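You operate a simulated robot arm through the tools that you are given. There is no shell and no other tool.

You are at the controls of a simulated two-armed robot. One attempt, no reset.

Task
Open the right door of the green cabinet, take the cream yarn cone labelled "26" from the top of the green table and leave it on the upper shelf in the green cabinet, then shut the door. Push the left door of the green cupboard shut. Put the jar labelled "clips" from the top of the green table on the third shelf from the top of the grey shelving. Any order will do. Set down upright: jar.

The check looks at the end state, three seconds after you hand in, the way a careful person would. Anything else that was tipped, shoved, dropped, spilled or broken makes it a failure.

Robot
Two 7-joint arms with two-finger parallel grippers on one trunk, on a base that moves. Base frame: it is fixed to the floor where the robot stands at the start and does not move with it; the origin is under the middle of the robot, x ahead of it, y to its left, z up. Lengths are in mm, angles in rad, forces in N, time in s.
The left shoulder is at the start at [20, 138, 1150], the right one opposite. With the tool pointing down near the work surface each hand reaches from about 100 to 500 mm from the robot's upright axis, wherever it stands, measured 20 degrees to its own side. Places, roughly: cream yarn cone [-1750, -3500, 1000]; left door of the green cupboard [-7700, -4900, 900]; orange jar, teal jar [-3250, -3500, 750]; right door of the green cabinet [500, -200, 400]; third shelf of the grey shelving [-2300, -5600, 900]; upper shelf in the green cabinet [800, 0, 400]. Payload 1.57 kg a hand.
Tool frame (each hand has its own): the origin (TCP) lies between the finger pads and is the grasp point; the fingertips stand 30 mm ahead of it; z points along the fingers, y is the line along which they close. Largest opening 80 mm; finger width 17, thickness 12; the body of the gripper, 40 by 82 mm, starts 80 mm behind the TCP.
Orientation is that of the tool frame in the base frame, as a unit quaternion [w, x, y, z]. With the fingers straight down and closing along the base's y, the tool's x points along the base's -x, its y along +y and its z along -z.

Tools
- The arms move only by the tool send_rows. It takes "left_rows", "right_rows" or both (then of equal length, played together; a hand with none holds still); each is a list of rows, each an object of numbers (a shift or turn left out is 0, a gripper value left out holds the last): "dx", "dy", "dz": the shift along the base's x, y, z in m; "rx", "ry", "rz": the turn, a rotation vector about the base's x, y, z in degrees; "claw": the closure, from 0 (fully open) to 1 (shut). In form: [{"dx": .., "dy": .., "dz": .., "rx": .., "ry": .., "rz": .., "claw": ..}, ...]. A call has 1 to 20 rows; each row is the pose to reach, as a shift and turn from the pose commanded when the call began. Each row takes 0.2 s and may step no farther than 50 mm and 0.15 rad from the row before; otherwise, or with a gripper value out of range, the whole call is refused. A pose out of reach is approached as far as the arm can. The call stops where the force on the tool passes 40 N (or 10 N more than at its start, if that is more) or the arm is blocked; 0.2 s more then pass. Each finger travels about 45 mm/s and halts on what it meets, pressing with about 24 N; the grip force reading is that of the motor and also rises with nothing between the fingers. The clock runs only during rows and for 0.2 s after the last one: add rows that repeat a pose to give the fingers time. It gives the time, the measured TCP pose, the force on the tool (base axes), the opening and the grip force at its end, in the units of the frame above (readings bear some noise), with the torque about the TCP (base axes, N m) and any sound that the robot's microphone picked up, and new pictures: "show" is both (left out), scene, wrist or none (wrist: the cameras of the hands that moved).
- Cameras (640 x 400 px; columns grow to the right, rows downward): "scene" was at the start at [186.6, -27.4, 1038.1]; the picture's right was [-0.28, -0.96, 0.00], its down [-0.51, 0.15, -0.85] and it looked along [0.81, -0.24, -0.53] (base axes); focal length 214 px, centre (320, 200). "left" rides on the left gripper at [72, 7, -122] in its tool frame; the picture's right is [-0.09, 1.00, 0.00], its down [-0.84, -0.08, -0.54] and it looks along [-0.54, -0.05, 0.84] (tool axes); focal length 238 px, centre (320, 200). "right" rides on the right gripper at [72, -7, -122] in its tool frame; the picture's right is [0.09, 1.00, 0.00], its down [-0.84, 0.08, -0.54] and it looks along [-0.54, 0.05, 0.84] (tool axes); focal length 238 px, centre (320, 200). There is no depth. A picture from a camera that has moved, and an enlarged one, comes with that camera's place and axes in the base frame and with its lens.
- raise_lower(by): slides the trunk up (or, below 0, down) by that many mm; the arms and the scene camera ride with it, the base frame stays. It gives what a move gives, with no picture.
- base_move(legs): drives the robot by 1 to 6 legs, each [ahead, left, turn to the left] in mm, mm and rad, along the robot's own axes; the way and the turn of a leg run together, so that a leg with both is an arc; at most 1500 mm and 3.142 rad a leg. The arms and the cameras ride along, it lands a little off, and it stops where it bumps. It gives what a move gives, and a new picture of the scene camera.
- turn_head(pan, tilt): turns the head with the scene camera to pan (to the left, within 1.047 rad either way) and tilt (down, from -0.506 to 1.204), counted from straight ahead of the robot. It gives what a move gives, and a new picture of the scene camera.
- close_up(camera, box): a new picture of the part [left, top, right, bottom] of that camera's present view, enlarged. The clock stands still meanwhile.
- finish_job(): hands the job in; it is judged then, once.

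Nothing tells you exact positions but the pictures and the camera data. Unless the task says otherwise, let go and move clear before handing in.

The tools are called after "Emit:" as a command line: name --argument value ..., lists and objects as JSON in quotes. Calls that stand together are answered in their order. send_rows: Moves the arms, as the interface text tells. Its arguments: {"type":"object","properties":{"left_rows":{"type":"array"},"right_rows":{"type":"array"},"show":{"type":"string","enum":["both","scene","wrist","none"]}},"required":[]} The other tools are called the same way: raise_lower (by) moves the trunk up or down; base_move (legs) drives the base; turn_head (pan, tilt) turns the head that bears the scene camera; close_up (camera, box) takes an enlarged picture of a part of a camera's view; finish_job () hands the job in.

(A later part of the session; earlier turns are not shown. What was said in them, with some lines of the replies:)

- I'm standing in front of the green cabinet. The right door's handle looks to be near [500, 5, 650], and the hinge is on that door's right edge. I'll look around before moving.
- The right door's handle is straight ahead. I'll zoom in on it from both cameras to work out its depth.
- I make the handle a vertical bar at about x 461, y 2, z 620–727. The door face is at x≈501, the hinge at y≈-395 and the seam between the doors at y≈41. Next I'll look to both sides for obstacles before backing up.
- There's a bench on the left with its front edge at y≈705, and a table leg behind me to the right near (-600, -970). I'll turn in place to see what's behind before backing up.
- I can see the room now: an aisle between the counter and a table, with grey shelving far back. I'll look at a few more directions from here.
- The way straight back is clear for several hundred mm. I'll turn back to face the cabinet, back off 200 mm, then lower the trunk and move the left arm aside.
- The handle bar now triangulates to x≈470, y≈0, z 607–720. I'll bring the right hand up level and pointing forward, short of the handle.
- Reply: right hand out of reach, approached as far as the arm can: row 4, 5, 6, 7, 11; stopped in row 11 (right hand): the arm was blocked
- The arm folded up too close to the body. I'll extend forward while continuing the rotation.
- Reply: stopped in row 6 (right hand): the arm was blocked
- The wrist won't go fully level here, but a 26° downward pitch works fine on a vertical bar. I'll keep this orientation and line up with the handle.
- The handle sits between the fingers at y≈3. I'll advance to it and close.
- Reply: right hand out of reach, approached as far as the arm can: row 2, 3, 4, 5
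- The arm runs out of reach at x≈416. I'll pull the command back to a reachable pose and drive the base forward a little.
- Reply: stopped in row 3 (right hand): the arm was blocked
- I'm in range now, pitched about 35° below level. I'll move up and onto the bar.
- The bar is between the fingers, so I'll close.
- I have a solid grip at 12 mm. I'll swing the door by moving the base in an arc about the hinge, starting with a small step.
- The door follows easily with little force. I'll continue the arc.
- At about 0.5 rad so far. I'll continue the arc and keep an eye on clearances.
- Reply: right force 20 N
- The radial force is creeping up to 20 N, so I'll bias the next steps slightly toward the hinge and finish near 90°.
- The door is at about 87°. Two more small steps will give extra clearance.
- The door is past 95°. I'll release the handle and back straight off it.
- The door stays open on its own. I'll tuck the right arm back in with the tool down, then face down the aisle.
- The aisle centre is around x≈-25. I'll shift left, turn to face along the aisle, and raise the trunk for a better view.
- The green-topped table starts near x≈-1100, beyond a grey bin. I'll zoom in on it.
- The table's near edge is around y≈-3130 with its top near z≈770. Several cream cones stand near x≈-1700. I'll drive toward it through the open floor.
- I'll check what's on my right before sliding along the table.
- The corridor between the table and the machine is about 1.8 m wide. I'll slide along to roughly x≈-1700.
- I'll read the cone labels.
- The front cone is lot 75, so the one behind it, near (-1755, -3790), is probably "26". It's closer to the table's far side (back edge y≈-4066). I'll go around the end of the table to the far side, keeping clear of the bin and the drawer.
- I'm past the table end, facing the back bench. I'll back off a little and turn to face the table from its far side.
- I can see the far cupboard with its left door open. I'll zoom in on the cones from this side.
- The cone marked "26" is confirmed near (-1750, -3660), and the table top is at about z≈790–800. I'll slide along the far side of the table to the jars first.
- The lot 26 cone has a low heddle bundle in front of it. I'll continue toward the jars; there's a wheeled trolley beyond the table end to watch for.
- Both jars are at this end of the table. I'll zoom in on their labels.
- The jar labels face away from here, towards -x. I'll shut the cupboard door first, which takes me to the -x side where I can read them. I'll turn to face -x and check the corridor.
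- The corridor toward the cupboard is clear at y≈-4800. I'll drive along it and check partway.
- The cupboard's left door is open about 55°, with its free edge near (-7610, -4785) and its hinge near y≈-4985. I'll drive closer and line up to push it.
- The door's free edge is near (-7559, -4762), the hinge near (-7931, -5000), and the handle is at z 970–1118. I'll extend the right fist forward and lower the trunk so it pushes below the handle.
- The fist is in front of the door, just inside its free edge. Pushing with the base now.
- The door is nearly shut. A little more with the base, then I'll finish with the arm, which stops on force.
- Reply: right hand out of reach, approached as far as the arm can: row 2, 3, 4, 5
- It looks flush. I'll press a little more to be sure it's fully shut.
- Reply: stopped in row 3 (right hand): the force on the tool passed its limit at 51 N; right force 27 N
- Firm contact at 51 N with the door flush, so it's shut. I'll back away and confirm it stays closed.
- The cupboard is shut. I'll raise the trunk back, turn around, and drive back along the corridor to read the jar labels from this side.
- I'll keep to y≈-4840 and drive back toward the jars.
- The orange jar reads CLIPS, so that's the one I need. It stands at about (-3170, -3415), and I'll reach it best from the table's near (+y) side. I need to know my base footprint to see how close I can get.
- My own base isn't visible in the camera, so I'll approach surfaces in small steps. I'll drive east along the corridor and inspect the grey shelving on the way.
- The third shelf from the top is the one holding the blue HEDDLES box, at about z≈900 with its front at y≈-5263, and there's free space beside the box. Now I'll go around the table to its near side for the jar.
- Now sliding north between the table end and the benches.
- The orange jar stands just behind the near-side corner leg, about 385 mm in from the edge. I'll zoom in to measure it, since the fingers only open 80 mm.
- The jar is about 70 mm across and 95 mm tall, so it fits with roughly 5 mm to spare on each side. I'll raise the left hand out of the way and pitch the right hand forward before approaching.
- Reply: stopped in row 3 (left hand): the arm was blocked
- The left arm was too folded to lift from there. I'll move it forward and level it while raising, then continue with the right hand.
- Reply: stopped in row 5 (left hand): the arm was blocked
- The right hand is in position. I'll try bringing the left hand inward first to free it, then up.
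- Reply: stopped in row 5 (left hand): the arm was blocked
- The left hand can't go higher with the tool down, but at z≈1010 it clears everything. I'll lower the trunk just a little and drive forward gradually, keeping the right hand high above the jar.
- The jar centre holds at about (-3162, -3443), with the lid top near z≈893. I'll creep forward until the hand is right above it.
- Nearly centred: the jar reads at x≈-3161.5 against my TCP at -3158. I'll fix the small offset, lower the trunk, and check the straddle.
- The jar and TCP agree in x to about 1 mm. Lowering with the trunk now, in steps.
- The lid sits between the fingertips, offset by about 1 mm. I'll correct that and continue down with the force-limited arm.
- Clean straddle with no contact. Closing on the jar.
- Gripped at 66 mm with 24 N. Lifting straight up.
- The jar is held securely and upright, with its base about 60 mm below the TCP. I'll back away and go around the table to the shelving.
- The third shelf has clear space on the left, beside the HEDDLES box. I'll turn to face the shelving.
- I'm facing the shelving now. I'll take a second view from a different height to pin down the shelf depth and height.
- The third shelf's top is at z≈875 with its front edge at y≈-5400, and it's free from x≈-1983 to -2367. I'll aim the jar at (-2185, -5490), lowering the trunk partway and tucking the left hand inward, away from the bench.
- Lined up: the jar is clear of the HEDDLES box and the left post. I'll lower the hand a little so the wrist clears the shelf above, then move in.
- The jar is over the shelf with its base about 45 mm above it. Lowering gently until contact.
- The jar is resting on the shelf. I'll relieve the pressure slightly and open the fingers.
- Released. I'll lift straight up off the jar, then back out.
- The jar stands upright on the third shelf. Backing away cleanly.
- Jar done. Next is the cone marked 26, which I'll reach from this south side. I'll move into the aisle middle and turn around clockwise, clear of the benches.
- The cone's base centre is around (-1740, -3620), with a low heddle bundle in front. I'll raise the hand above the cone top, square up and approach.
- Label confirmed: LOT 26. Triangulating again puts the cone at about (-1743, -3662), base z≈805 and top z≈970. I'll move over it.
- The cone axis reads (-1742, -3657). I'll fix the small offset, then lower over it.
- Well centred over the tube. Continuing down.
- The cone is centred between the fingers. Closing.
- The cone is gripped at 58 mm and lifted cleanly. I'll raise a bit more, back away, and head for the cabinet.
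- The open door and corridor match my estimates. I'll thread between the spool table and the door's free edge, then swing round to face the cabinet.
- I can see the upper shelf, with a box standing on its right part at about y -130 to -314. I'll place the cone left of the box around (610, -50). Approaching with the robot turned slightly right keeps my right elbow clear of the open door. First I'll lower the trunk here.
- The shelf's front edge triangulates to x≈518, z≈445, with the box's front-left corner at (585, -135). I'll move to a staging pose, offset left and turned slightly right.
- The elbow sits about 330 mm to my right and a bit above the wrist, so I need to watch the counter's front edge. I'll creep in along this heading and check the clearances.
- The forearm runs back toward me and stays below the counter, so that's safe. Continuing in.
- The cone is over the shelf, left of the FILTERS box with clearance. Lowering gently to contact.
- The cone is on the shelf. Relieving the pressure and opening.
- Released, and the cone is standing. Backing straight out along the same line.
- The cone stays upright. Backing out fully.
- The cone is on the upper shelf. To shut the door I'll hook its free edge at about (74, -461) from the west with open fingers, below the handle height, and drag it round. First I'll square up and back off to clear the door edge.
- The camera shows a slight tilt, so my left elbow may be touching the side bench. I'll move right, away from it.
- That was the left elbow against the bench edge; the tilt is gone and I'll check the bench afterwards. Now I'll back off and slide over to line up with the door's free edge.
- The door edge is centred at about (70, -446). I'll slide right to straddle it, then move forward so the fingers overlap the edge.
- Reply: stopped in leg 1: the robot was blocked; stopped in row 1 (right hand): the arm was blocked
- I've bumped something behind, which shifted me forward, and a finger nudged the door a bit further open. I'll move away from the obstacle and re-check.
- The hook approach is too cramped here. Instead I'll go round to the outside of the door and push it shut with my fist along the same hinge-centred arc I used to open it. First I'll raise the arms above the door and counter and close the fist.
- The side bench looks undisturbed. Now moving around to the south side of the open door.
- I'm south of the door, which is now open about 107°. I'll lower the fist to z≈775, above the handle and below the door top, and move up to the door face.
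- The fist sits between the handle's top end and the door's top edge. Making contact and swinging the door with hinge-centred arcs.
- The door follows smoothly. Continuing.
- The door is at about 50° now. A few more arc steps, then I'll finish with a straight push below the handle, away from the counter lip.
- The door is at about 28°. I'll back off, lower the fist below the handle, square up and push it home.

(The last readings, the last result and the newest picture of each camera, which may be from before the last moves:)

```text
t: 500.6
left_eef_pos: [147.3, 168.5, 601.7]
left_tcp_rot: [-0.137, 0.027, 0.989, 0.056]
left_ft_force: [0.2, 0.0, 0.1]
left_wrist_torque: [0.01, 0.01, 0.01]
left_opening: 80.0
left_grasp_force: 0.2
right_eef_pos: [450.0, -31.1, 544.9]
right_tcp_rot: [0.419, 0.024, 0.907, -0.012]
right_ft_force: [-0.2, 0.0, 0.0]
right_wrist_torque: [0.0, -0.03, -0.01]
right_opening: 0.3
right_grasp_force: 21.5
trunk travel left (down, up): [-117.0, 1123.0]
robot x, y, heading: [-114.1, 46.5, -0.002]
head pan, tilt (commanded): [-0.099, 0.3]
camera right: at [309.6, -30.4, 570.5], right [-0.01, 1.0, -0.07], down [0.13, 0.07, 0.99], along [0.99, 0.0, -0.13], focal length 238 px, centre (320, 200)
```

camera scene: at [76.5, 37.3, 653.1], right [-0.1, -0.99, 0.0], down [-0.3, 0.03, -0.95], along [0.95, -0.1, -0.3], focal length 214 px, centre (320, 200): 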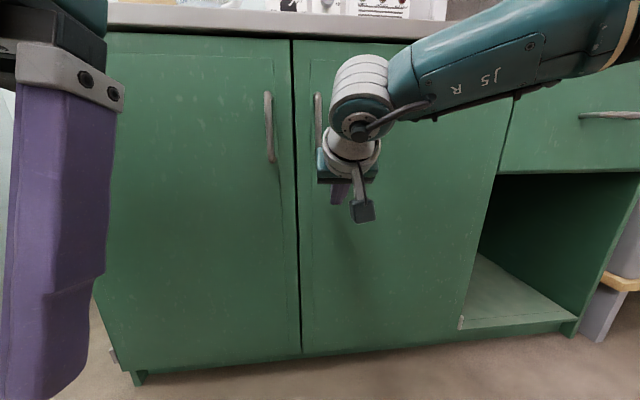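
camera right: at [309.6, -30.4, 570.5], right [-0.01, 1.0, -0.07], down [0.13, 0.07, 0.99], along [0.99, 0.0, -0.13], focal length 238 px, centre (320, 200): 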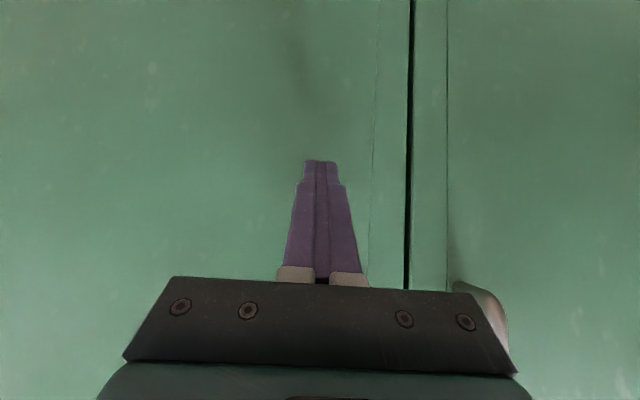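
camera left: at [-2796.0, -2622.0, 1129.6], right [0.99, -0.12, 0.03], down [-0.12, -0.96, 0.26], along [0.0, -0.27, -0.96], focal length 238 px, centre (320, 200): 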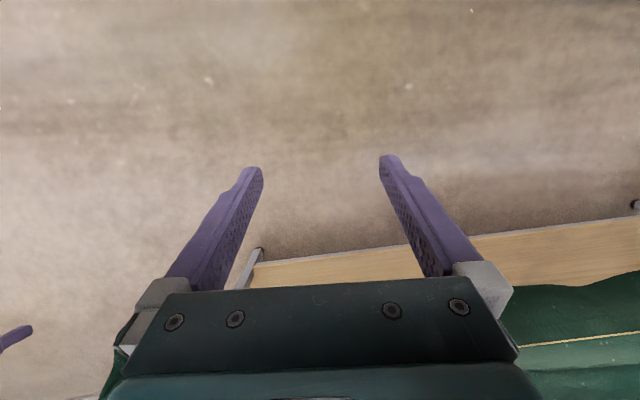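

It looks shut. I'll press with the arm until firm contact to confirm.

Emit:
send_rows --right_rows '[{"dx": 0.008}, {"dx": 0.016}, {"dx": 0.024}, {"dx": 0.032}, {"dx": 0.04}]' --show "wrist"

```text
t: 501.8
left_eef_pos: [140.6, 168.3, 602.3]
left_tcp_rot: [-0.14, 0.027, 0.988, 0.056]
left_ft_force: [-0.6, 0.4, -0.1]
left_wrist_torque: [0.02, -0.03, 0.0]
left_opening: 79.6
left_grasp_force: 0.1
right_eef_pos: [479.2, -29.7, 541.1]
right_tcp_rot: [0.415, 0.023, 0.909, -0.011]
right_ft_force: [-27.7, -0.7, 9.8]
right_wrist_torque: [-0.05, 0.1, 0.0]
right_opening: 0.1
right_grasp_force: 21.0
trunk travel left (down, up): [-117.0, 1123.0]
robot x, y, heading: [-118.4, 47.5, -0.005]
head pan, tilt (commanded): [-0.099, 0.3]
camera right: at [341.8, -30.1, 567.5], right [-0.01, 1.0, -0.07], down [0.14, 0.07, 0.99], along [0.99, 0.0, -0.14], focal length 238 px, centre (320, 200)
```

right: 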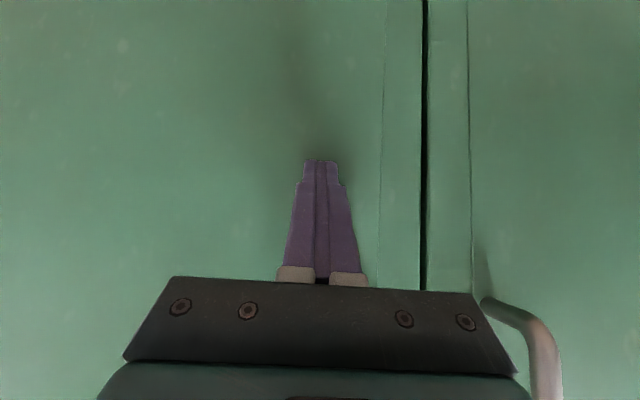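

Firm contact at x≈502, so the door is closed. Backing off and verifying.

Emit:
send_rows --right_rows '[{"dx": -0.02}, {"dx": -0.04}, {"dx": -0.04}]' --show "none"

Emit:
base_move --legs '[[-280, -30, 0]]'

Emit:
raise_lower --by 350

Emit:
turn_head --pan 0.1 --tilt 0.5

```text
t: 502.6
left_eef_pos: [148.9, 169.8, 603.2]
left_tcp_rot: [-0.137, 0.026, 0.989, 0.056]
left_ft_force: [0.0, 0.8, 0.1]
left_wrist_torque: [0.01, 0.02, -0.02]
left_opening: 80.1
left_grasp_force: 0.1
right_eef_pos: [450.6, -32.1, 544.6]
right_tcp_rot: [0.419, 0.024, 0.907, -0.012]
right_ft_force: [-0.1, 0.0, 1.1]
right_wrist_torque: [0.02, 0.04, 0.0]
right_opening: 0.0
right_grasp_force: 20.7
trunk travel left (down, up): [-117.0, 1123.0]
robot x, y, heading: [-114.4, 50.2, -0.0]
head pan, tilt (commanded): [-0.099, 0.3]
```

```text
t: 504.5
left_eef_pos: [-119.2, 138.7, 602.3]
left_tcp_rot: [-0.136, 0.029, 0.989, 0.056]
left_ft_force: [0.2, 0.1, -0.3]
left_wrist_torque: [0.0, 0.0, -0.02]
left_opening: 80.1
left_grasp_force: 0.0
right_eef_pos: [181.2, -63.4, 544.8]
right_tcp_rot: [0.42, 0.026, 0.907, -0.013]
right_ft_force: [0.8, -0.4, 0.6]
right_wrist_torque: [0.0, -0.01, -0.01]
right_opening: 0.0
right_grasp_force: 20.8
trunk travel left (down, up): [-117.0, 1123.0]
robot x, y, heading: [-388.2, 25.2, -0.005]
head pan, tilt (commanded): [-0.099, 0.3]
camera scene: at [-189.9, 7.7, 653.6], right [-0.1, -0.99, 0.0], down [-0.29, 0.03, -0.96], along [0.95, -0.1, -0.3], focal length 214 px, centre (320, 200)
```

scene: 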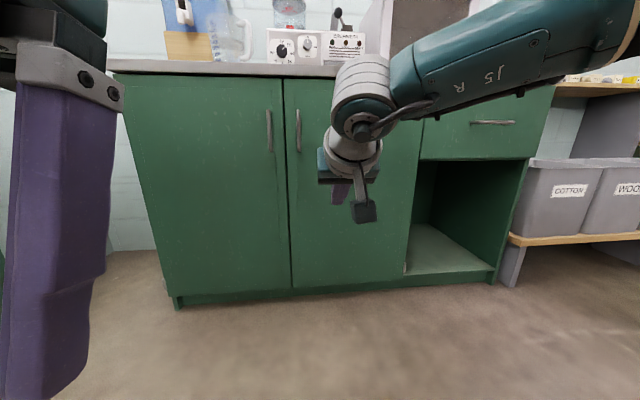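

```text
t: 507.9
left_eef_pos: [-119.9, 138.2, 952.1]
left_tcp_rot: [-0.136, 0.028, 0.989, 0.056]
left_ft_force: [0.1, -0.3, -1.2]
left_wrist_torque: [0.05, 0.0, 0.03]
left_opening: 79.9
left_grasp_force: 0.0
right_eef_pos: [180.1, -62.4, 896.4]
right_tcp_rot: [0.42, 0.025, 0.907, -0.012]
right_ft_force: [0.3, -0.5, 0.4]
right_wrist_torque: [0.02, -0.02, -0.03]
right_opening: 0.0
right_grasp_force: 21.4
trunk travel left (down, up): [-467.0, 773.0]
robot x, y, heading: [-382.8, 23.5, -0.007]
head pan, tilt (commanded): [-0.099, 0.3]
```

```text
t: 508.7
left_eef_pos: [-120.0, 138.8, 953.3]
left_tcp_rot: [-0.136, 0.028, 0.989, 0.055]
left_ft_force: [0.0, 0.0, 0.5]
left_wrist_torque: [0.0, 0.01, -0.04]
left_opening: 79.8
left_grasp_force: 0.1
right_eef_pos: [179.5, -63.3, 894.8]
right_tcp_rot: [0.42, 0.025, 0.907, -0.012]
right_ft_force: [-0.9, 0.5, 0.3]
right_wrist_torque: [-0.01, -0.06, 0.01]
right_opening: 0.0
right_grasp_force: 21.4
trunk travel left (down, up): [-467.0, 773.0]
robot x, y, heading: [-382.1, 22.4, -0.008]
head pan, tilt (commanded): [0.099, 0.499]
camera scene: at [-192.9, 25.8, 985.2], right [0.09, -1.0, 0.0], down [-0.48, -0.04, -0.88], along [0.87, 0.08, -0.48], focal length 214 px, centre (320, 200)
```

scene: 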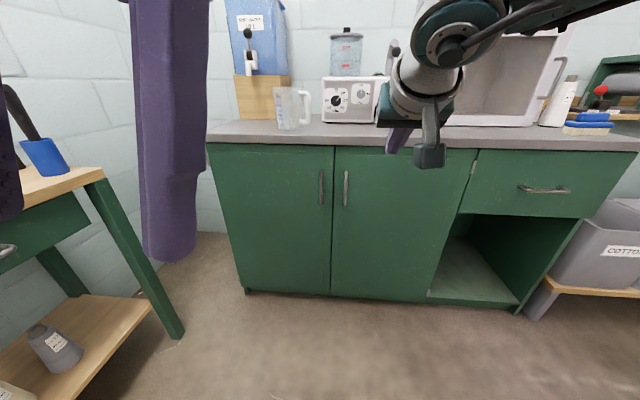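

Both doors are flush. I'll check the side bench and the frame behind me, where I had brief contact, for anything disturbed.

Emit:
turn_head --pan 1.047 --tilt 0.4

Emit:
base_move --legs '[[100, 0, 0], [0, 0, -2.1]]'

Emit:
turn_head --pan -0.5 --tilt 0.4

```text
t: 509.9
left_eef_pos: [-120.2, 138.1, 951.6]
left_tcp_rot: [-0.136, 0.028, 0.989, 0.055]
left_ft_force: [0.9, 0.4, -0.4]
left_wrist_torque: [-0.03, -0.03, 0.01]
left_opening: 80.3
left_grasp_force: 0.1
right_eef_pos: [178.9, -63.1, 895.3]
right_tcp_rot: [0.421, 0.025, 0.907, -0.012]
right_ft_force: [0.3, 0.5, 0.4]
right_wrist_torque: [0.02, 0.01, 0.01]
right_opening: 0.0
right_grasp_force: 20.9
trunk travel left (down, up): [-467.0, 773.0]
robot x, y, heading: [-384.7, 20.9, -0.007]
head pan, tilt (commanded): [1.047, 0.4]
camera scene: at [-236.7, 97.3, 994.3], right [0.86, -0.51, 0.0], down [-0.2, -0.34, -0.92], along [0.47, 0.79, -0.39], focal length 214 px, centre (320, 200)
```

scene: 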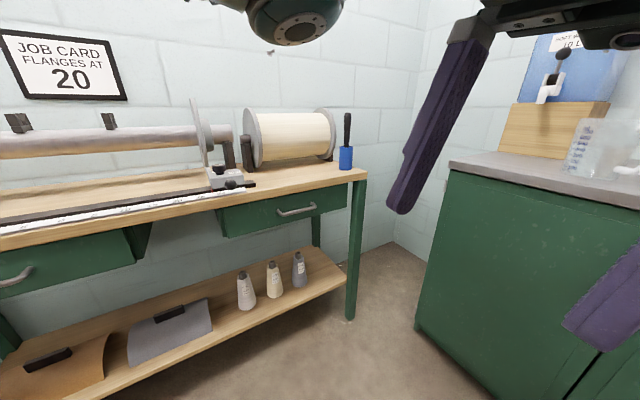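

```text
t: 516.2
left_eef_pos: [-334.8, -265.3, 952.8]
left_tcp_rot: [-0.014, 0.887, 0.438, 0.147]
left_ft_force: [0.7, 0.3, -0.1]
left_wrist_torque: [-0.01, -0.02, -0.01]
left_opening: 80.0
left_grasp_force: 0.1
right_eef_pos: [-669.1, -400.7, 893.7]
right_tcp_rot: [0.185, 0.814, 0.402, -0.376]
right_ft_force: [0.2, 1.7, -0.5]
right_wrist_torque: [0.02, -0.01, 0.0]
right_opening: 0.1
right_grasp_force: 21.1
trunk travel left (down, up): [-467.0, 773.0]
robot x, y, heading: [-286.4, 20.5, -2.17]
head pan, tilt (commanded): [1.047, 0.4]
camera scene: at [-300.1, -148.4, 994.3], right [-0.9, -0.43, 0.0], down [-0.17, 0.35, -0.92], along [0.4, -0.83, -0.39], focal length 214 px, centre (320, 200)
```

scene: 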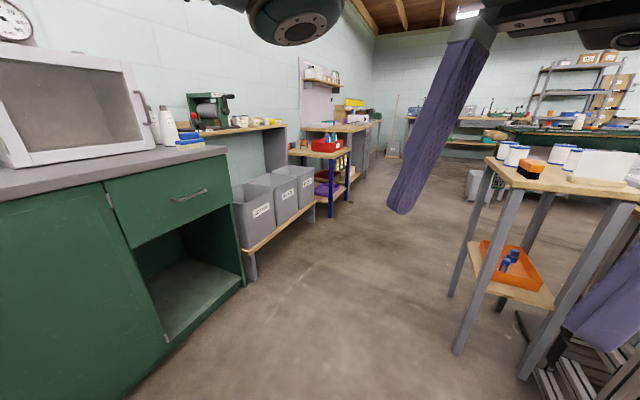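

```text
t: 517.9
left_eef_pos: [-334.4, -266.5, 954.1]
left_tcp_rot: [-0.015, 0.887, 0.438, 0.146]
left_ft_force: [0.2, -0.3, 0.0]
left_wrist_torque: [0.03, -0.01, -0.03]
left_opening: 79.9
left_grasp_force: 0.1
right_eef_pos: [-671.4, -400.9, 894.3]
right_tcp_rot: [0.186, 0.813, 0.403, -0.376]
right_ft_force: [1.0, -0.5, 0.1]
right_wrist_torque: [0.0, 0.02, -0.02]
right_opening: 0.0
right_grasp_force: 21.5
trunk travel left (down, up): [-467.0, 773.0]
robot x, y, heading: [-282.2, 16.1, -2.175]
head pan, tilt (commanded): [-0.499, 0.4]
camera scene: at [-422.5, -106.8, 994.3], right [-0.45, 0.89, 0.0], down [0.35, 0.18, -0.92], along [-0.82, -0.42, -0.39], focal length 214 px, centre (320, 200)
```

scene: 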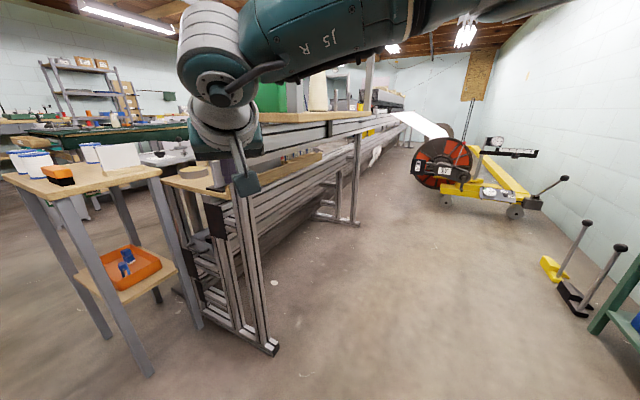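

Emit:
close_up --camera "scene" --box '[0, 120, 200, 245]'

Emit:
base_move --legs '[[0, 0, 0.7]]'

Emit:
turn_head --pan -1.0 --tilt 0.3

Emit:
close_up --camera "scene" --box '[160, 110, 480, 310]'

```text
3.20 times, centred on (100, 182) of scene
camera zoom: at [-422.5, -106.8, 994.3], right [-0.45, 0.89, 0.0], down [0.35, 0.18, -0.92], along [-0.82, -0.42, -0.39], focal length 686 px, centre (1024, 256)
```

zoom: 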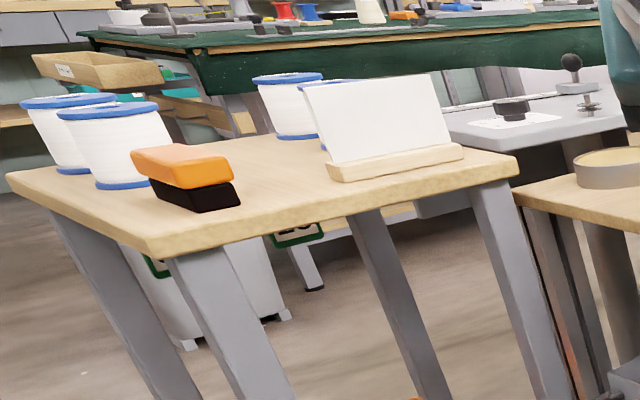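

```text
t: 520.1
left_eef_pos: [-142.1, -232.4, 952.1]
left_tcp_rot: [-0.063, 0.687, 0.711, 0.132]
left_ft_force: [-1.2, 0.0, -0.2]
left_wrist_torque: [-0.01, 0.0, 0.01]
left_opening: 79.9
left_grasp_force: 0.1
right_eef_pos: [-316.0, -550.3, 894.9]
right_tcp_rot: [0.302, 0.63, 0.653, -0.292]
right_ft_force: [0.2, 0.3, -0.3]
right_wrist_torque: [0.0, -0.03, -0.03]
right_opening: 0.0
right_grasp_force: 21.3
trunk travel left (down, up): [-467.0, 773.0]
robot x, y, heading: [-284.0, 18.4, -1.481]
head pan, tilt (commanded): [-0.499, 0.4]
camera scene: at [-312.0, -166.8, 994.3], right [-0.92, 0.4, 0.0], down [0.16, 0.36, -0.92], along [-0.37, -0.84, -0.39], focal length 214 px, centre (320, 200)
```

scene: 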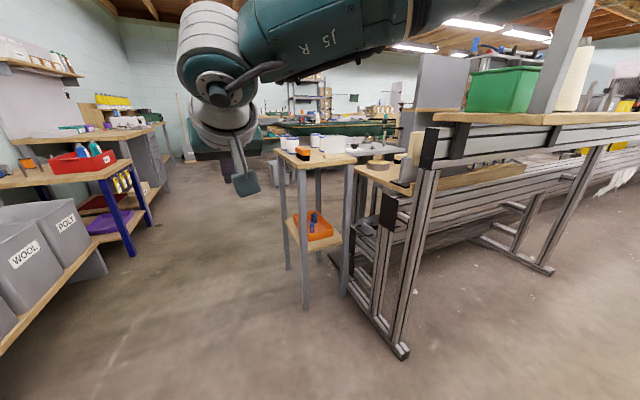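

```text
t: 521.0
left_eef_pos: [-141.7, -233.1, 951.7]
left_tcp_rot: [-0.063, 0.687, 0.711, 0.133]
left_ft_force: [-0.1, 0.1, -0.2]
left_wrist_torque: [-0.02, 0.03, 0.0]
left_opening: 80.0
left_grasp_force: 0.0
right_eef_pos: [-316.2, -549.4, 895.1]
right_tcp_rot: [0.302, 0.629, 0.654, -0.292]
right_ft_force: [1.4, 0.2, 0.3]
right_wrist_torque: [0.02, 0.0, -0.02]
right_opening: 0.0
right_grasp_force: 21.6
trunk travel left (down, up): [-467.0, 773.0]
robot x, y, heading: [-285.5, 18.3, -1.492]
head pan, tilt (commanded): [-1.0, 0.3]
camera scene: at [-348.8, -139.1, 1003.5], right [-0.61, 0.79, 0.0], down [0.23, 0.18, -0.96], along [-0.76, -0.58, -0.3], focal length 214 px, centre (320, 200)
```

scene: 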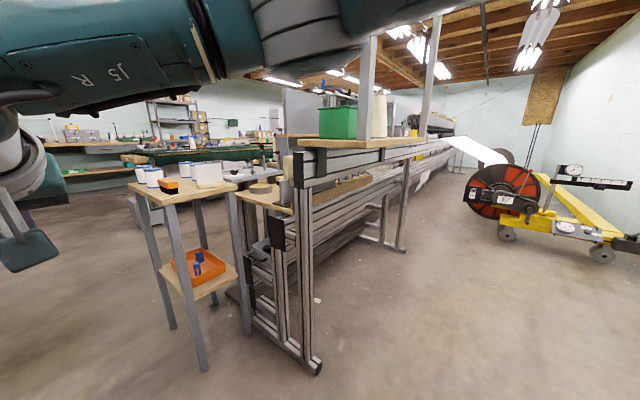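

```text
2.00 times, centred on (320, 210) of scene
camera zoom: at [-348.8, -139.1, 1003.5], right [-0.61, 0.79, 0.0], down [0.23, 0.18, -0.96], along [-0.76, -0.58, -0.3], focal length 429 px, centre (320, 180)
```

zoom: 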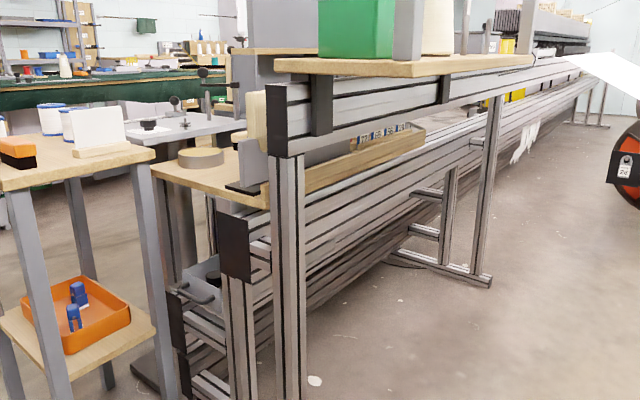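

Nothing around the bench, spool table or machine frame has been tipped or visibly displaced. The cupboard and cabinet doors are shut, the cone marked 26 is on the cabinet's upper shelf, and the CLIPS jar stands upright on the third shelf. I'm clear of everything, so I'm handing in.

Emit:
finish_job

```text
The job is handed in.
```

The job is handed in, and every part of the task was done:

- **Cone:** The cream cone labelled "26" is standing on the upper shelf of the green cabinet, left of the FILTERS box. The cabinet's right door is shut.
- **Cupboard:** The left door of the green cupboard is pushed shut and flush with the right one.
- **Jar:** The orange jar labelled "clips" is upright on the third shelf of the grey shelving, left of the HEDDLES box.

There were two unplanned contacts. My left elbow touched the edge of the bench beside the cabinet. Later my base was blocked by something behind me, probably the machine frame, and a finger then nudged the open cabinet door further open. I looked over the bench, the spool table and the frame afterwards and saw nothing tipped or moved.

I last saw the jar and the cupboard as I left each of them, and did not go back to check them before handing in. I also did not see the cone again once the cabinet door was closed.
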